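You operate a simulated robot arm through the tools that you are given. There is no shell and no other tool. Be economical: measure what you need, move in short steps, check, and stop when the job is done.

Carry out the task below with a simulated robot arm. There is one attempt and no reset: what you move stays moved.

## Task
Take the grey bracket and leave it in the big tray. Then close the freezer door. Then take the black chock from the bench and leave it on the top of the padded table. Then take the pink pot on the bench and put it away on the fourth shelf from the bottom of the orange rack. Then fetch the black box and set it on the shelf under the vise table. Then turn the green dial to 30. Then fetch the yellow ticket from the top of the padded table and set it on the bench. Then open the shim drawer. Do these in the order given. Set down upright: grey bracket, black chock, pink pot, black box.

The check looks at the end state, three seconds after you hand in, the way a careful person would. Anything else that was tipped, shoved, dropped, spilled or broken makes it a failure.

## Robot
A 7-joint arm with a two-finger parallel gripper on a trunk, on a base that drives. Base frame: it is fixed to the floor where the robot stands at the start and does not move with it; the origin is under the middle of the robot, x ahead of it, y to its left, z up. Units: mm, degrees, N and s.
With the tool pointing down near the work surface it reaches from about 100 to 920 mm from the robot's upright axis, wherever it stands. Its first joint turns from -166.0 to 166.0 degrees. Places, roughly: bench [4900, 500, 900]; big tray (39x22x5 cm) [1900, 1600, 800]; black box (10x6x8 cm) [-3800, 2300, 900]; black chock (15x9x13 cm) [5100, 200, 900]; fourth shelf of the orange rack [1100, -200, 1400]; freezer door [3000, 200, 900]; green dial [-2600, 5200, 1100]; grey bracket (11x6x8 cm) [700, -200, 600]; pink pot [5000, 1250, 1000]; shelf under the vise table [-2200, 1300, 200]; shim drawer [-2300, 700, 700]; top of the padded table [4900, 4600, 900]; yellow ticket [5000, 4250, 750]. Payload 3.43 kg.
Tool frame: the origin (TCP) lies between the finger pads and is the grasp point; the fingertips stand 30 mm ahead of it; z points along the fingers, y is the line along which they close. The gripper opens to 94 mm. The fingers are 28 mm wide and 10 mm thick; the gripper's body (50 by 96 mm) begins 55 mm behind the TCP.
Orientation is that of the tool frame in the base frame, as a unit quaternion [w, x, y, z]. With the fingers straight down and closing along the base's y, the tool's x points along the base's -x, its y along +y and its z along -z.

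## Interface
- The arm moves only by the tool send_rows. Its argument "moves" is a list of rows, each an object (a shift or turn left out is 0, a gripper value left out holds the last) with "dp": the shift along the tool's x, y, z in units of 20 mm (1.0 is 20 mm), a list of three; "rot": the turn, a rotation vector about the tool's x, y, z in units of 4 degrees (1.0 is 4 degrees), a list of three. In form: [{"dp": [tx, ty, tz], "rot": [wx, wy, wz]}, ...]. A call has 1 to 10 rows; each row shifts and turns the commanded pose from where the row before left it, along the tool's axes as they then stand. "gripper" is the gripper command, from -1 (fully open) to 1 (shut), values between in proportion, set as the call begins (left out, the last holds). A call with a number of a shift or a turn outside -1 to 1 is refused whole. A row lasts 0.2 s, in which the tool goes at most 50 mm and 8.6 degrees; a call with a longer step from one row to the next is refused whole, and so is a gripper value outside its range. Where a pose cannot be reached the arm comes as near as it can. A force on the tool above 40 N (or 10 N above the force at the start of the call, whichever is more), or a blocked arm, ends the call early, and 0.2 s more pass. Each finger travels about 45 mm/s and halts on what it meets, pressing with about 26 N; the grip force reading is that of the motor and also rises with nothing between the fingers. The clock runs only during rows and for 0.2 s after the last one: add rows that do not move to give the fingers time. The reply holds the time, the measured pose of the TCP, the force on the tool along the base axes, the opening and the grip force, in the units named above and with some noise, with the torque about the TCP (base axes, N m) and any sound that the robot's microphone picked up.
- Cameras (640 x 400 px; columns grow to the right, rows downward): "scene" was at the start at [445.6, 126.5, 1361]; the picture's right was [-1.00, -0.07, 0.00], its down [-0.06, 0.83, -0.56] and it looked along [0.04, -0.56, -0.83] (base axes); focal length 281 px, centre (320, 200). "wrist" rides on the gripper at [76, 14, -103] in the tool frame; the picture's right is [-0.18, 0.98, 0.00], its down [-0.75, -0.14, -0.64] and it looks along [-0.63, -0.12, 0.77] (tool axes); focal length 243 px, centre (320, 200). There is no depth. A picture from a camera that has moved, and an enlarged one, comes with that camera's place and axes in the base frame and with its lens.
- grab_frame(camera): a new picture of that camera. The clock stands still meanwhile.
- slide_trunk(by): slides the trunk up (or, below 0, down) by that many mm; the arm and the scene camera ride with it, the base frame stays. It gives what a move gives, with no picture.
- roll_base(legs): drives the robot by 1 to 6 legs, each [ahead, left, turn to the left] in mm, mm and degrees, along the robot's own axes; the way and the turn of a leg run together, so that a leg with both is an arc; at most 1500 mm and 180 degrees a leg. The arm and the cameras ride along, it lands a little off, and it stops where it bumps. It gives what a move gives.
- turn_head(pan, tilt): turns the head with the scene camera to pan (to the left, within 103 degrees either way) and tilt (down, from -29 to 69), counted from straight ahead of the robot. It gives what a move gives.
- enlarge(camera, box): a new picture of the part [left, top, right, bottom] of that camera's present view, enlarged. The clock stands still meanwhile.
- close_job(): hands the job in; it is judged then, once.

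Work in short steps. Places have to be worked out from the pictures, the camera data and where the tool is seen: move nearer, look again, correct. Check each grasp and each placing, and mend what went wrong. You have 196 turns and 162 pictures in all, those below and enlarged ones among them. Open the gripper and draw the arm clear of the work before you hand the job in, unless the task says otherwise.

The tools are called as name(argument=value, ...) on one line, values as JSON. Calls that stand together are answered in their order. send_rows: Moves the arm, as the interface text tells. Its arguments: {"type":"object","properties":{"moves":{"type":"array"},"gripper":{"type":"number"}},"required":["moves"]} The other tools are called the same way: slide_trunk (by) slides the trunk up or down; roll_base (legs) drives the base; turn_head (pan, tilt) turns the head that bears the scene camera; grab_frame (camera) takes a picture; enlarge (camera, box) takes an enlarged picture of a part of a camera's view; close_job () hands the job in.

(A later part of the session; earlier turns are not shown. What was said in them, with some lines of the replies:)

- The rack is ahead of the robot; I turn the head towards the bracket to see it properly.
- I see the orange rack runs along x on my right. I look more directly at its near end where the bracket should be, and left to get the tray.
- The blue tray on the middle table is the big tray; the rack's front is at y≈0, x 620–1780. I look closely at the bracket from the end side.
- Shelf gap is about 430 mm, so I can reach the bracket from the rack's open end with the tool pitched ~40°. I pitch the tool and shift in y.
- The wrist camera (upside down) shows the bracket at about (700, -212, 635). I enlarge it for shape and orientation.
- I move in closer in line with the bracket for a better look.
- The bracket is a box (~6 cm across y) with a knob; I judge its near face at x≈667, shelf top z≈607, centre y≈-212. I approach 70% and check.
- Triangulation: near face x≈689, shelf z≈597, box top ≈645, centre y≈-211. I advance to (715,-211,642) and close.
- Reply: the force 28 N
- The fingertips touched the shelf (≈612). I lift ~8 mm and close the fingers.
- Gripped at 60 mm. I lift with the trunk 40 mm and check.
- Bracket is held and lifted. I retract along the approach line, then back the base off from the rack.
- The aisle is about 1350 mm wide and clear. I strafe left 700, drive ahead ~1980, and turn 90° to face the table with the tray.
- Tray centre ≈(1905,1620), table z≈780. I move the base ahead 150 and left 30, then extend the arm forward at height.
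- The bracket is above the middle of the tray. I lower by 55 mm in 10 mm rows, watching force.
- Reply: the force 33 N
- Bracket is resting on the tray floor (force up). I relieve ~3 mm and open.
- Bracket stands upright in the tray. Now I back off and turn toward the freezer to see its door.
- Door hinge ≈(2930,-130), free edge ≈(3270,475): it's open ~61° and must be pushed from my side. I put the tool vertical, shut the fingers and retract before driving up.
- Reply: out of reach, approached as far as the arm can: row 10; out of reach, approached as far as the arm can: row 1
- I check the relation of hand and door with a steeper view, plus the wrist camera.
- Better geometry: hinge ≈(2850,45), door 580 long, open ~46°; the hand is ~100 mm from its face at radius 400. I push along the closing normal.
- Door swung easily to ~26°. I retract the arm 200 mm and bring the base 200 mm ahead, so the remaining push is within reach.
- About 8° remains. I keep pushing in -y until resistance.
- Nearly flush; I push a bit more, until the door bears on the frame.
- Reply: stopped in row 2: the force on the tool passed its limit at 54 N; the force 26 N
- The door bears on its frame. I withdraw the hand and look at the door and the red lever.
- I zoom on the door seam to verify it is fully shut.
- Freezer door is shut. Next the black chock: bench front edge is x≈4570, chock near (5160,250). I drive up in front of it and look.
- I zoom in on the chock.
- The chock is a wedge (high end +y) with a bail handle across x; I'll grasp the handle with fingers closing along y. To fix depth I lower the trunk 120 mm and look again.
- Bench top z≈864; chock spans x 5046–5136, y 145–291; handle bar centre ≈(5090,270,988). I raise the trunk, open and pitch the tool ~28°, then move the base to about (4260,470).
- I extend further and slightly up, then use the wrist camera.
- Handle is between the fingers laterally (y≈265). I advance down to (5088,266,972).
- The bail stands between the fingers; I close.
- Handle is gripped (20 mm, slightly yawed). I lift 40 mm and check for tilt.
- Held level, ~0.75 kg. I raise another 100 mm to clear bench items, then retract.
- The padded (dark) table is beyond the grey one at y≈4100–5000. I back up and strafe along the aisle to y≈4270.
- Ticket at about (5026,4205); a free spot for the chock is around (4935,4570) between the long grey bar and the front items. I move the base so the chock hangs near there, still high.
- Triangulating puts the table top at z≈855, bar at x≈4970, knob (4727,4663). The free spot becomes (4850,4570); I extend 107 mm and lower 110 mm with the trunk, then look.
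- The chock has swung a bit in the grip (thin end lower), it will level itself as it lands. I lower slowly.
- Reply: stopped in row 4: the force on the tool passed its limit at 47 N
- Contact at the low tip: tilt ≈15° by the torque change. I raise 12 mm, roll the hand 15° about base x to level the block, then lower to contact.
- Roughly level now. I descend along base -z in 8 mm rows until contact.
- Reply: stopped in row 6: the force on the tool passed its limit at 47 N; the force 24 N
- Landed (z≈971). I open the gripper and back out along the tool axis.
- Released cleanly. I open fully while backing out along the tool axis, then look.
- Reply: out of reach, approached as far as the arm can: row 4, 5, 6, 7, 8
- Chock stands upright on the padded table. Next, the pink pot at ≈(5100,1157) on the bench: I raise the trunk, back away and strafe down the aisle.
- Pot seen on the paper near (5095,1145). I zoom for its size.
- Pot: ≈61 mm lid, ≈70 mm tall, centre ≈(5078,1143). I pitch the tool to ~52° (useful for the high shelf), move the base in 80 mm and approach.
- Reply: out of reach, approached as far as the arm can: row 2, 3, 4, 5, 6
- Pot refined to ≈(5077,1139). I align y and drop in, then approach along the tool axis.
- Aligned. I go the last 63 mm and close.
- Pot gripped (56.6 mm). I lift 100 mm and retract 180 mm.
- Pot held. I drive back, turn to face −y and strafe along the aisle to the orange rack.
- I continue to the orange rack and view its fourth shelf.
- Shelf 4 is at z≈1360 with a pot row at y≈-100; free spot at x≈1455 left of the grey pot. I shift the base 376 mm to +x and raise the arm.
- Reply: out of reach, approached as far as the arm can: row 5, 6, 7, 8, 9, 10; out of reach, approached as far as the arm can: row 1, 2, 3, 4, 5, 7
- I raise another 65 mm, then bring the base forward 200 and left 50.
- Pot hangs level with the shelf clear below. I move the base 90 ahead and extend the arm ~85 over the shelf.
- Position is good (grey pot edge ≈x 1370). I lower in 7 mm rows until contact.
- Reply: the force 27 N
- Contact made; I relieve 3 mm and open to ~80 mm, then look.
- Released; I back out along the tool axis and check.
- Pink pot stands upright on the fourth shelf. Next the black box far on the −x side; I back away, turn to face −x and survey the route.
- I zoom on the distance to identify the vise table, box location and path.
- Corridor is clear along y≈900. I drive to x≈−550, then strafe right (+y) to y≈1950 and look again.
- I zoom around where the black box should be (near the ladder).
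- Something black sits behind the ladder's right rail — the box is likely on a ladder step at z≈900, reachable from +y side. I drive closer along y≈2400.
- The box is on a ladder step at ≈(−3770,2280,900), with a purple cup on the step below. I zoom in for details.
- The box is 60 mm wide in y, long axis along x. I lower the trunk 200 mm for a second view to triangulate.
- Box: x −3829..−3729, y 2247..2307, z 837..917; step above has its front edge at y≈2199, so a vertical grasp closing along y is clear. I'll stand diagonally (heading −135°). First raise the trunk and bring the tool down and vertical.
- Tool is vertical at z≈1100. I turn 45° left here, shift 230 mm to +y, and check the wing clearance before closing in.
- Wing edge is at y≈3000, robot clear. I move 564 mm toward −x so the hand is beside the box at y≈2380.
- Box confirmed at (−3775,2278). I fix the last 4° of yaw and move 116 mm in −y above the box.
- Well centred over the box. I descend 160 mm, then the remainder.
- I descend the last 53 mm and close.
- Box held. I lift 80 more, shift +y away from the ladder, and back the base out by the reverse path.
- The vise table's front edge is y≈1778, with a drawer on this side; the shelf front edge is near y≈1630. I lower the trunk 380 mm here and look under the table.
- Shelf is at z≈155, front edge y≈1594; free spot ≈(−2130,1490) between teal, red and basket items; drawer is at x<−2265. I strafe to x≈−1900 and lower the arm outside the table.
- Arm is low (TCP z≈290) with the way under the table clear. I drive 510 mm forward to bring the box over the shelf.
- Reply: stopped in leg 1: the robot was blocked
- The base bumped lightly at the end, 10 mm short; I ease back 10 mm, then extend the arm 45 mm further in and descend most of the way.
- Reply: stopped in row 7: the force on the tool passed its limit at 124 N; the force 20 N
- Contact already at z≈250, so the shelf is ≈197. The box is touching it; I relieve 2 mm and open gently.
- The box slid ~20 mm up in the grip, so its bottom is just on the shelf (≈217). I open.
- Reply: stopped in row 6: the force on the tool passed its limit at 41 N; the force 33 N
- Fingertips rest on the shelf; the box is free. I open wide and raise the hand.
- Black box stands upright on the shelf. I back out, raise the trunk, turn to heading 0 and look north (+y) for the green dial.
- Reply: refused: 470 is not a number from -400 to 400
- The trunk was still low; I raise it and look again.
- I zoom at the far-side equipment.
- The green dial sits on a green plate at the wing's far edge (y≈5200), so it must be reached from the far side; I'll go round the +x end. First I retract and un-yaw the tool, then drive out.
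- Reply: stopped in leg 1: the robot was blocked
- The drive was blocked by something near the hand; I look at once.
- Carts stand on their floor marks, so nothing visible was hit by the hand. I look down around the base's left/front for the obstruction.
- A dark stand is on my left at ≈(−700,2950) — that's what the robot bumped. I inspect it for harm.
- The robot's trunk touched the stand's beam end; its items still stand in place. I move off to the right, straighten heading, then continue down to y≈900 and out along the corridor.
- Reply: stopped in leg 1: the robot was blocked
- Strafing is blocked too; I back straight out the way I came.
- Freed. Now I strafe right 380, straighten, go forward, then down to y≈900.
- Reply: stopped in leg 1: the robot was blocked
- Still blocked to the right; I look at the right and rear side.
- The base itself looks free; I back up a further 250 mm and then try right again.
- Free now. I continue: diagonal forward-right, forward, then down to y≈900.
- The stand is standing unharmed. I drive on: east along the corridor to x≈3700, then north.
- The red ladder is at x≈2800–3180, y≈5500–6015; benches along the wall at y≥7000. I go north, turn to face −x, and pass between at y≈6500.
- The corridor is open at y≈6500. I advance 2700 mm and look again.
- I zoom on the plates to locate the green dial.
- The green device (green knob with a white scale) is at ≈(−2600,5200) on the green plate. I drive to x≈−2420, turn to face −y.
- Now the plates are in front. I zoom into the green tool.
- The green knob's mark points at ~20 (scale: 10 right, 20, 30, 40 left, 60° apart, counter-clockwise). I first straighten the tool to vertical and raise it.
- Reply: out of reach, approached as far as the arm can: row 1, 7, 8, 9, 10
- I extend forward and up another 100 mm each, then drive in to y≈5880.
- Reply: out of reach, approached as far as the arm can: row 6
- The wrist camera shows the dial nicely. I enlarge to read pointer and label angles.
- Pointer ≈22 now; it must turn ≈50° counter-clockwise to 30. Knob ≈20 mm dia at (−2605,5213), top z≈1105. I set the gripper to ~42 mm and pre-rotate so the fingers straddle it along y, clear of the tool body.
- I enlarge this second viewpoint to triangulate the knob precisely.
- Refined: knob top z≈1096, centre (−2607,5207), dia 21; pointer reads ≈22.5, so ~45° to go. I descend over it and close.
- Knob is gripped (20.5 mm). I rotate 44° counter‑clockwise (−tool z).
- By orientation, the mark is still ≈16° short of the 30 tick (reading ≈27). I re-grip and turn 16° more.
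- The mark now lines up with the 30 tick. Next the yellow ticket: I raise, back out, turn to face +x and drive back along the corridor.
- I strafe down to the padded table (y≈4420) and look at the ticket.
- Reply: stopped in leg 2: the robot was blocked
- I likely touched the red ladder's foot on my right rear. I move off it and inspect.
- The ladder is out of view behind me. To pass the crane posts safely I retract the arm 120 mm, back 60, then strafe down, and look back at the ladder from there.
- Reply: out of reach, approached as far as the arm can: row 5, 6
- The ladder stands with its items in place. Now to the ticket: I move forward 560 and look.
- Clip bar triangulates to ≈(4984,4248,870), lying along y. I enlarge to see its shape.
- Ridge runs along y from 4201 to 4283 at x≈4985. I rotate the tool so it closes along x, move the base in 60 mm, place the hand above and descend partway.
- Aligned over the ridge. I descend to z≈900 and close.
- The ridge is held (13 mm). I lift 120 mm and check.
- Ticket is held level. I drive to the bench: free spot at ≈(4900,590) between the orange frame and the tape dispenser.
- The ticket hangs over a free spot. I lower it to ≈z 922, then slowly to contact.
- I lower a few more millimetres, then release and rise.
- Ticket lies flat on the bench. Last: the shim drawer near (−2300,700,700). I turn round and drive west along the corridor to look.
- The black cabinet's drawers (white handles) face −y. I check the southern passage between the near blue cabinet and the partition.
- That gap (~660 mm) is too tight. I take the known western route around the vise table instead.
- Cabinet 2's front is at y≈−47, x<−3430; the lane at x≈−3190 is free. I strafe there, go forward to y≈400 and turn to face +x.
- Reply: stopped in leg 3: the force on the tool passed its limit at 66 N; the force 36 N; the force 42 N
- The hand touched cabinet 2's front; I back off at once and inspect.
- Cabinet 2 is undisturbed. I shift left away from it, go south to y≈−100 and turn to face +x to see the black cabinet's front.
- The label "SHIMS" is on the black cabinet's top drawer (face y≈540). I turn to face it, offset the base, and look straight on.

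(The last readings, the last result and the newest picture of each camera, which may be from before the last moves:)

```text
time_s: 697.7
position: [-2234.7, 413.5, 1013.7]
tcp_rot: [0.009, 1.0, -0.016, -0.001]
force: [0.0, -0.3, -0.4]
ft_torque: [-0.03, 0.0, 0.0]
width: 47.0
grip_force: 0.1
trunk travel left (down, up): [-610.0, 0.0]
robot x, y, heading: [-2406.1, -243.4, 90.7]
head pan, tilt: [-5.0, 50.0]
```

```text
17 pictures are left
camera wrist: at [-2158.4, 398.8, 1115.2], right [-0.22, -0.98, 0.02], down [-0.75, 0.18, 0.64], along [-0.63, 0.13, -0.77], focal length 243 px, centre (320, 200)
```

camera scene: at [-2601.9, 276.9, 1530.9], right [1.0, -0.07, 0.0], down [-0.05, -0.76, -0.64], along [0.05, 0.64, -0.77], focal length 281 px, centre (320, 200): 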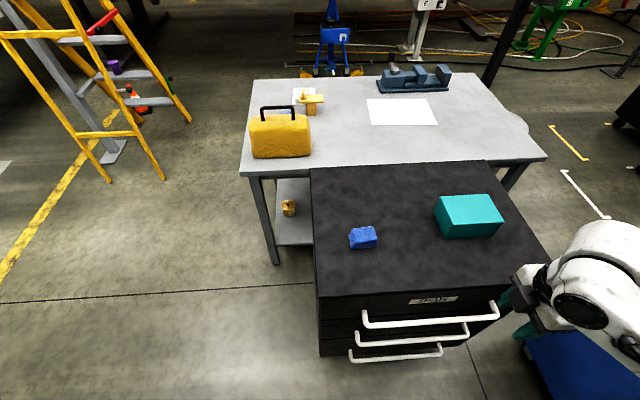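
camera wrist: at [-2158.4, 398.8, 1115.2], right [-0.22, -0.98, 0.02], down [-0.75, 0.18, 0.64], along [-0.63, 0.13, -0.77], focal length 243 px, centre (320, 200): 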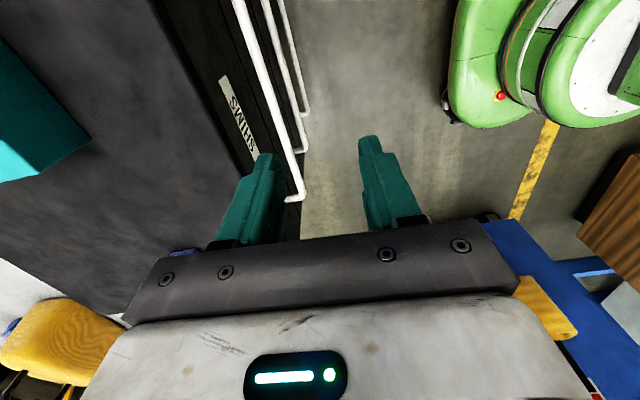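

Handle bar runs along x from −2453 to −2073 at y≈504, z≈705; face at y≈545. I tilt the hand 12° back so its body clears the face, open to 42 mm, and lower with the trunk.

send_rows(moves=[{"rot": [1, 0, 0]}, {"rot": [1, 0, 0]}, {"rot": [1, 0, 0]}, {"dp": [-0.7, 0, 0]}, {}], gripper=0.1)

slide_trunk(by=-290)

grab_frame(camera="wrist")

turn_head(pan=-30, tilt=55)

grab_frame(camera="scene")

```text
time_s: 698.9
position: [-2248.4, 415.0, 1013.8]
tcp_rot: [-0.097, 0.995, -0.016, 0.0]
force: [-0.4, -0.1, 0.1]
ft_torque: [0.0, -0.02, -0.02]
width: 42.3
grip_force: 0.0
trunk travel left (down, up): [-610.0, 0.0]
robot x, y, heading: [-2407.1, -240.7, 91.0]
head pan, tilt: [-5.0, 50.0]
```

```text
time_s: 701.9
position: [-2248.4, 415.6, 723.6]
tcp_rot: [-0.096, 0.995, -0.015, 0.001]
force: [-0.6, 1.1, -0.7]
ft_torque: [-0.03, 0.05, -0.01]
width: 42.2
grip_force: 0.1
trunk travel left (down, up): [-320.0, 290.0]
robot x, y, heading: [-2405.1, -239.5, 90.9]
head pan, tilt: [-5.0, 50.0]
```

```text
16 pictures are left
camera wrist: at [-2173.1, 378.1, 820.4], right [-0.22, -0.96, -0.19], down [-0.75, 0.04, 0.66], along [-0.62, 0.28, -0.73], focal length 243 px, centre (320, 200)
```

wrist: 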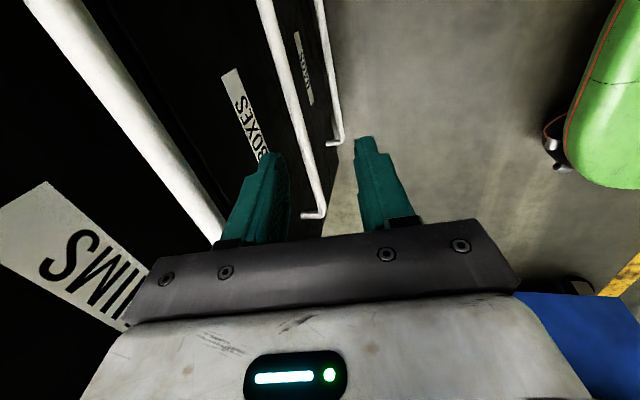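

```text
time_s: 702.8
position: [-2249.4, 415.0, 724.3]
tcp_rot: [-0.095, 0.995, -0.016, 0.001]
force: [-0.1, 0.2, -0.6]
ft_torque: [-0.03, 0.0, -0.01]
width: 42.2
grip_force: 0.2
trunk travel left (down, up): [-320.0, 290.0]
robot x, y, heading: [-2405.3, -241.2, 90.9]
head pan, tilt: [-30.0, 55.0]
```

```text
15 pictures are left
camera scene: at [-2572.4, 263.1, 1234.4], right [0.87, -0.49, 0.0], down [-0.4, -0.72, -0.57], along [0.28, 0.5, -0.82], focal length 281 px, centre (320, 200)
```

scene: 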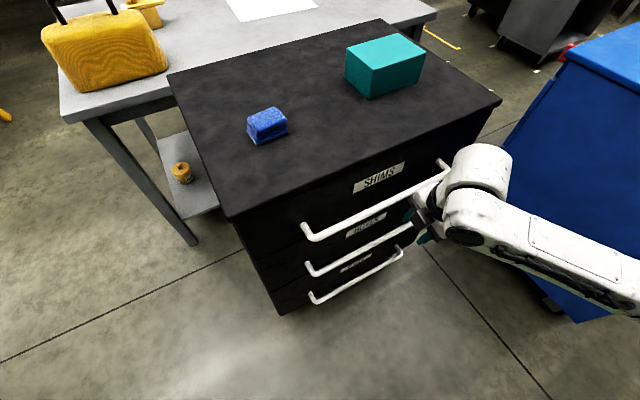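

Bar ≈(y 498, z 725). I raise over it, go forward 78 mm, and lower so one finger is behind the bar.

send_rows(moves=[{"dp": [0, -0.19, -0.98]}, {"dp": [0, -0.19, -0.98]}, {"dp": [0, -0.955, 0.186]}, {"dp": [0, -0.955, 0.186]}, {"dp": [0, -0.955, 0.186]}, {"dp": [0, -0.955, 0.186]}, {}])

grab_frame(camera="wrist")

```text
time_s: 704.4
position: [-2245.3, 492.3, 763.4]
tcp_rot: [-0.095, 0.995, -0.016, 0.0]
force: [0.5, -0.3, -0.7]
ft_torque: [0.05, -0.01, -0.01]
width: 42.5
grip_force: 0.1
trunk travel left (down, up): [-320.0, 290.0]
robot x, y, heading: [-2404.0, -240.2, 90.8]
head pan, tilt: [-30.0, 55.0]
```

```text
14 pictures are left
camera wrist: at [-2170.4, 456.1, 860.0], right [-0.22, -0.96, -0.19], down [-0.75, 0.04, 0.66], along [-0.62, 0.28, -0.73], focal length 243 px, centre (320, 200)
```

wrist: 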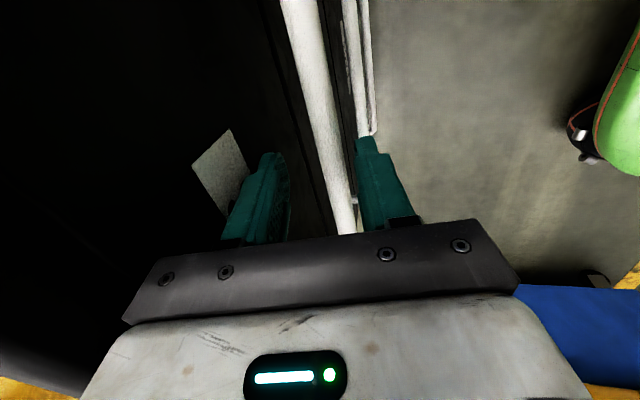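

The bar lies between the fingers. I lower 38 mm and close.

send_rows(moves=[{"dp": [0, 0.18, 0.93]}, {"dp": [0, 0.18, 0.93]}, {}])

send_rows(moves=[{}, {}, {}, {}], gripper=1)

grab_frame(camera="wrist")

```text
time_s: 705.1
position: [-2245.7, 493.5, 725.5]
tcp_rot: [-0.096, 0.995, -0.016, 0.001]
force: [-0.4, -0.1, 0.1]
ft_torque: [0.0, 0.04, -0.05]
width: 42.2
grip_force: 0.1
trunk travel left (down, up): [-320.0, 290.0]
robot x, y, heading: [-2405.4, -241.0, 90.9]
head pan, tilt: [-30.0, 55.0]
```

```text
time_s: 706.1
position: [-2246.7, 493.0, 727.0]
tcp_rot: [-0.096, 0.995, -0.015, 0.001]
force: [1.5, 0.9, -1.0]
ft_torque: [0.0, -0.07, 1.08]
width: 20.6
grip_force: 45.0
trunk travel left (down, up): [-320.0, 290.0]
robot x, y, heading: [-2402.0, -243.5, 91.0]
head pan, tilt: [-30.0, 55.0]
```

```text
13 pictures are left
camera wrist: at [-2170.8, 456.1, 822.5], right [-0.21, -0.96, -0.19], down [-0.75, 0.04, 0.66], along [-0.62, 0.28, -0.73], focal length 243 px, centre (320, 200)
```

wrist: 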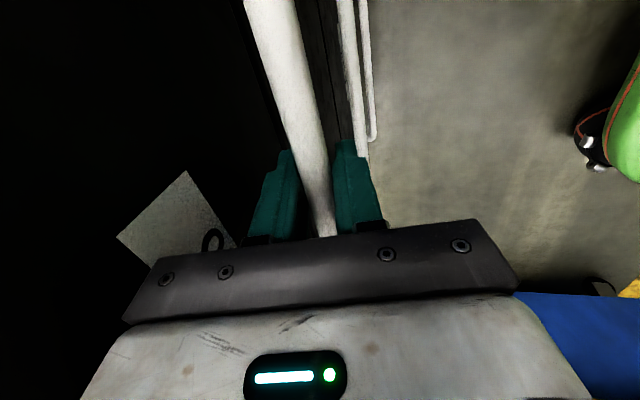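

Handle is gripped. I pull by driving the base back 300 mm.

roll_base(legs=[[-300, 0, 0]])

grab_frame(camera="scene")

```text
time_s: 708.2
position: [-2246.6, 195.0, 726.5]
tcp_rot: [-0.095, 0.995, -0.012, -0.002]
force: [-32.9, -1.4, 2.4]
ft_torque: [0.07, -0.09, 1.0]
width: 20.7
grip_force: 44.5
trunk travel left (down, up): [-320.0, 290.0]
robot x, y, heading: [-2400.7, -538.1, 91.2]
head pan, tilt: [-30.0, 55.0]
```

```text
12 pictures are left
camera scene: at [-2569.6, -34.6, 1234.3], right [0.87, -0.48, 0.0], down [-0.4, -0.72, -0.57], along [0.28, 0.5, -0.82], focal length 281 px, centre (320, 200)
```

scene: 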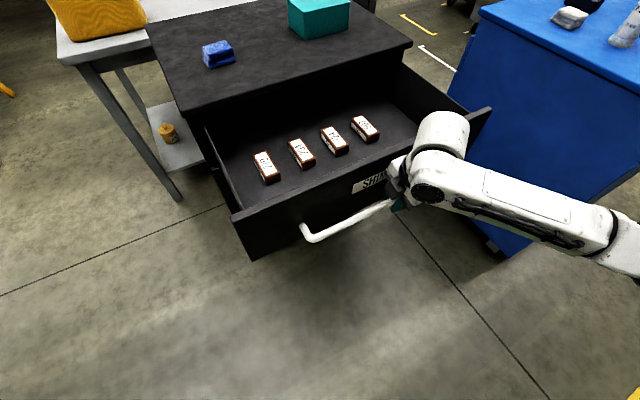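

Drawer is open ~300 mm. I test a little further with the arm, with force stop active.

send_rows(moves=[{"dp": [0, 0.6, -0.12]}, {"dp": [0, 0.6, -0.12]}, {"dp": [0, 0.6, -0.12]}, {"dp": [0, 0.6, -0.12]}])

grab_frame(camera="scene")

```text
time_s: 709.2
position: [-2247.1, 146.4, 725.6]
tcp_rot: [-0.097, 0.995, -0.014, -0.002]
force: [6.8, -0.1, 5.0]
ft_torque: [-0.11, 0.46, 1.11]
width: 20.7
grip_force: 44.2
trunk travel left (down, up): [-320.0, 290.0]
robot x, y, heading: [-2398.5, -539.5, 90.9]
head pan, tilt: [-30.0, 55.0]
```

```text
11 pictures are left
camera scene: at [-2568.5, -34.6, 1234.4], right [0.87, -0.48, 0.0], down [-0.4, -0.72, -0.57], along [0.28, 0.5, -0.82], focal length 281 px, centre (320, 200)
```

scene: 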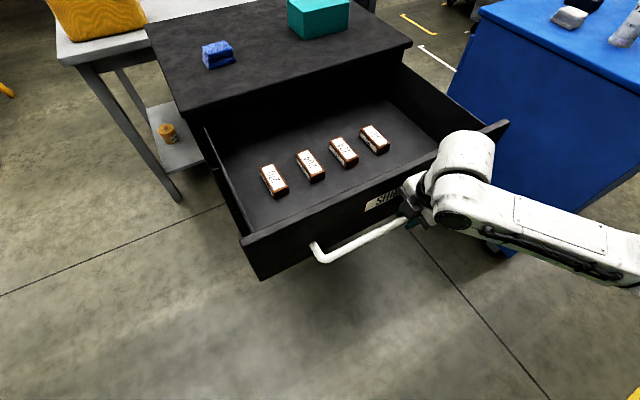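

The drawer is well open (~350 mm), the cabinet unmoved. I release, raise the hand over the bar and back away.

send_rows(moves=[{}, {}, {}, {}], gripper=0.1)

send_rows(moves=[{"dp": [0, -0.19, -0.98]}, {"dp": [0, -0.19, -0.98]}, {"dp": [0, -0.19, -0.98]}, {"dp": [0, -0.19, -0.98]}])

roll_base(legs=[[-200, 0, 0]])

send_rows(moves=[{}, {}, {}], gripper=-1)

grab_frame(camera="scene")

```text
time_s: 710.2
position: [-2248.1, 146.4, 725.7]
tcp_rot: [-0.096, 0.995, -0.012, -0.002]
force: [0.1, 0.3, 0.1]
ft_torque: [-0.01, 0.0, -0.01]
width: 42.4
grip_force: 0.0
trunk travel left (down, up): [-320.0, 290.0]
robot x, y, heading: [-2399.8, -542.5, 90.8]
head pan, tilt: [-30.0, 55.0]
```

```text
time_s: 711.2
position: [-2246.7, 145.8, 806.4]
tcp_rot: [-0.095, 0.995, -0.012, -0.003]
force: [0.2, 1.0, 0.4]
ft_torque: [0.02, 0.03, -0.01]
width: 42.5
grip_force: 0.0
trunk travel left (down, up): [-320.0, 290.0]
robot x, y, heading: [-2400.0, -546.1, 90.9]
head pan, tilt: [-30.0, 55.0]
```

```text
time_s: 712.8
position: [-2243.4, -51.8, 805.3]
tcp_rot: [-0.096, 0.995, -0.012, -0.004]
force: [0.0, 0.1, -0.5]
ft_torque: [0.02, 0.0, -0.03]
width: 42.3
grip_force: 0.1
trunk travel left (down, up): [-320.0, 290.0]
robot x, y, heading: [-2396.5, -737.1, 91.2]
head pan, tilt: [-30.0, 55.0]
```

```text
time_s: 713.6
position: [-2243.1, -52.4, 805.5]
tcp_rot: [-0.096, 0.995, -0.012, -0.003]
force: [0.1, 0.6, -0.9]
ft_torque: [-0.03, 0.01, -0.01]
width: 94.2
grip_force: 0.1
trunk travel left (down, up): [-320.0, 290.0]
robot x, y, heading: [-2393.0, -735.0, 91.2]
head pan, tilt: [-30.0, 55.0]
```

```text
10 pictures are left
camera scene: at [-2565.2, -233.5, 1234.4], right [0.87, -0.48, 0.0], down [-0.4, -0.72, -0.57], along [0.28, 0.5, -0.82], focal length 281 px, centre (320, 200)
```

scene: 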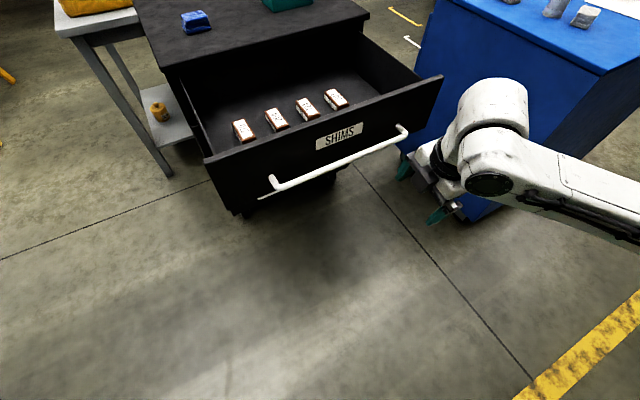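

The SHIMS drawer stands open, the gripper is open and the hand is clear, so I hand in.

close_job()

```text
The job is handed in.
```

I did all eight tasks in the order given and handed the job in, but the robot made some unintended contacts on the way.

**Unintended contacts:** The robot bumped the vise table's front and the end of a stand beside the wing. It also bumped the red ladder, and the hand pressed against the front of a blue cabinet. In the pictures afterwards nothing looked tipped or dropped. I can't rule out that the ladder shifted by up to about 5 cm.

**End state of each task:**
- **Grey bracket:** stands upright in the big tray.
- **Freezer door:** shut against its frame. I left the red lever on the door as it was.
- **Black chock:** stands upright on the padded table. It tilted in the grip on the way and I levelled it before setting it down.
- **Pink pot:** stands upright on the orange rack's fourth shelf from the bottom.
- **Black box:** stands upright on the shelf under the vise table. The hand pressed it down too hard at first, so it slid in the grip before I released it.
- **Green dial:** its mark lines up with 30, to within a degree or two.
- **Yellow ticket:** lies flat on the bench.
- **Shim drawer:** open about 35 cm.
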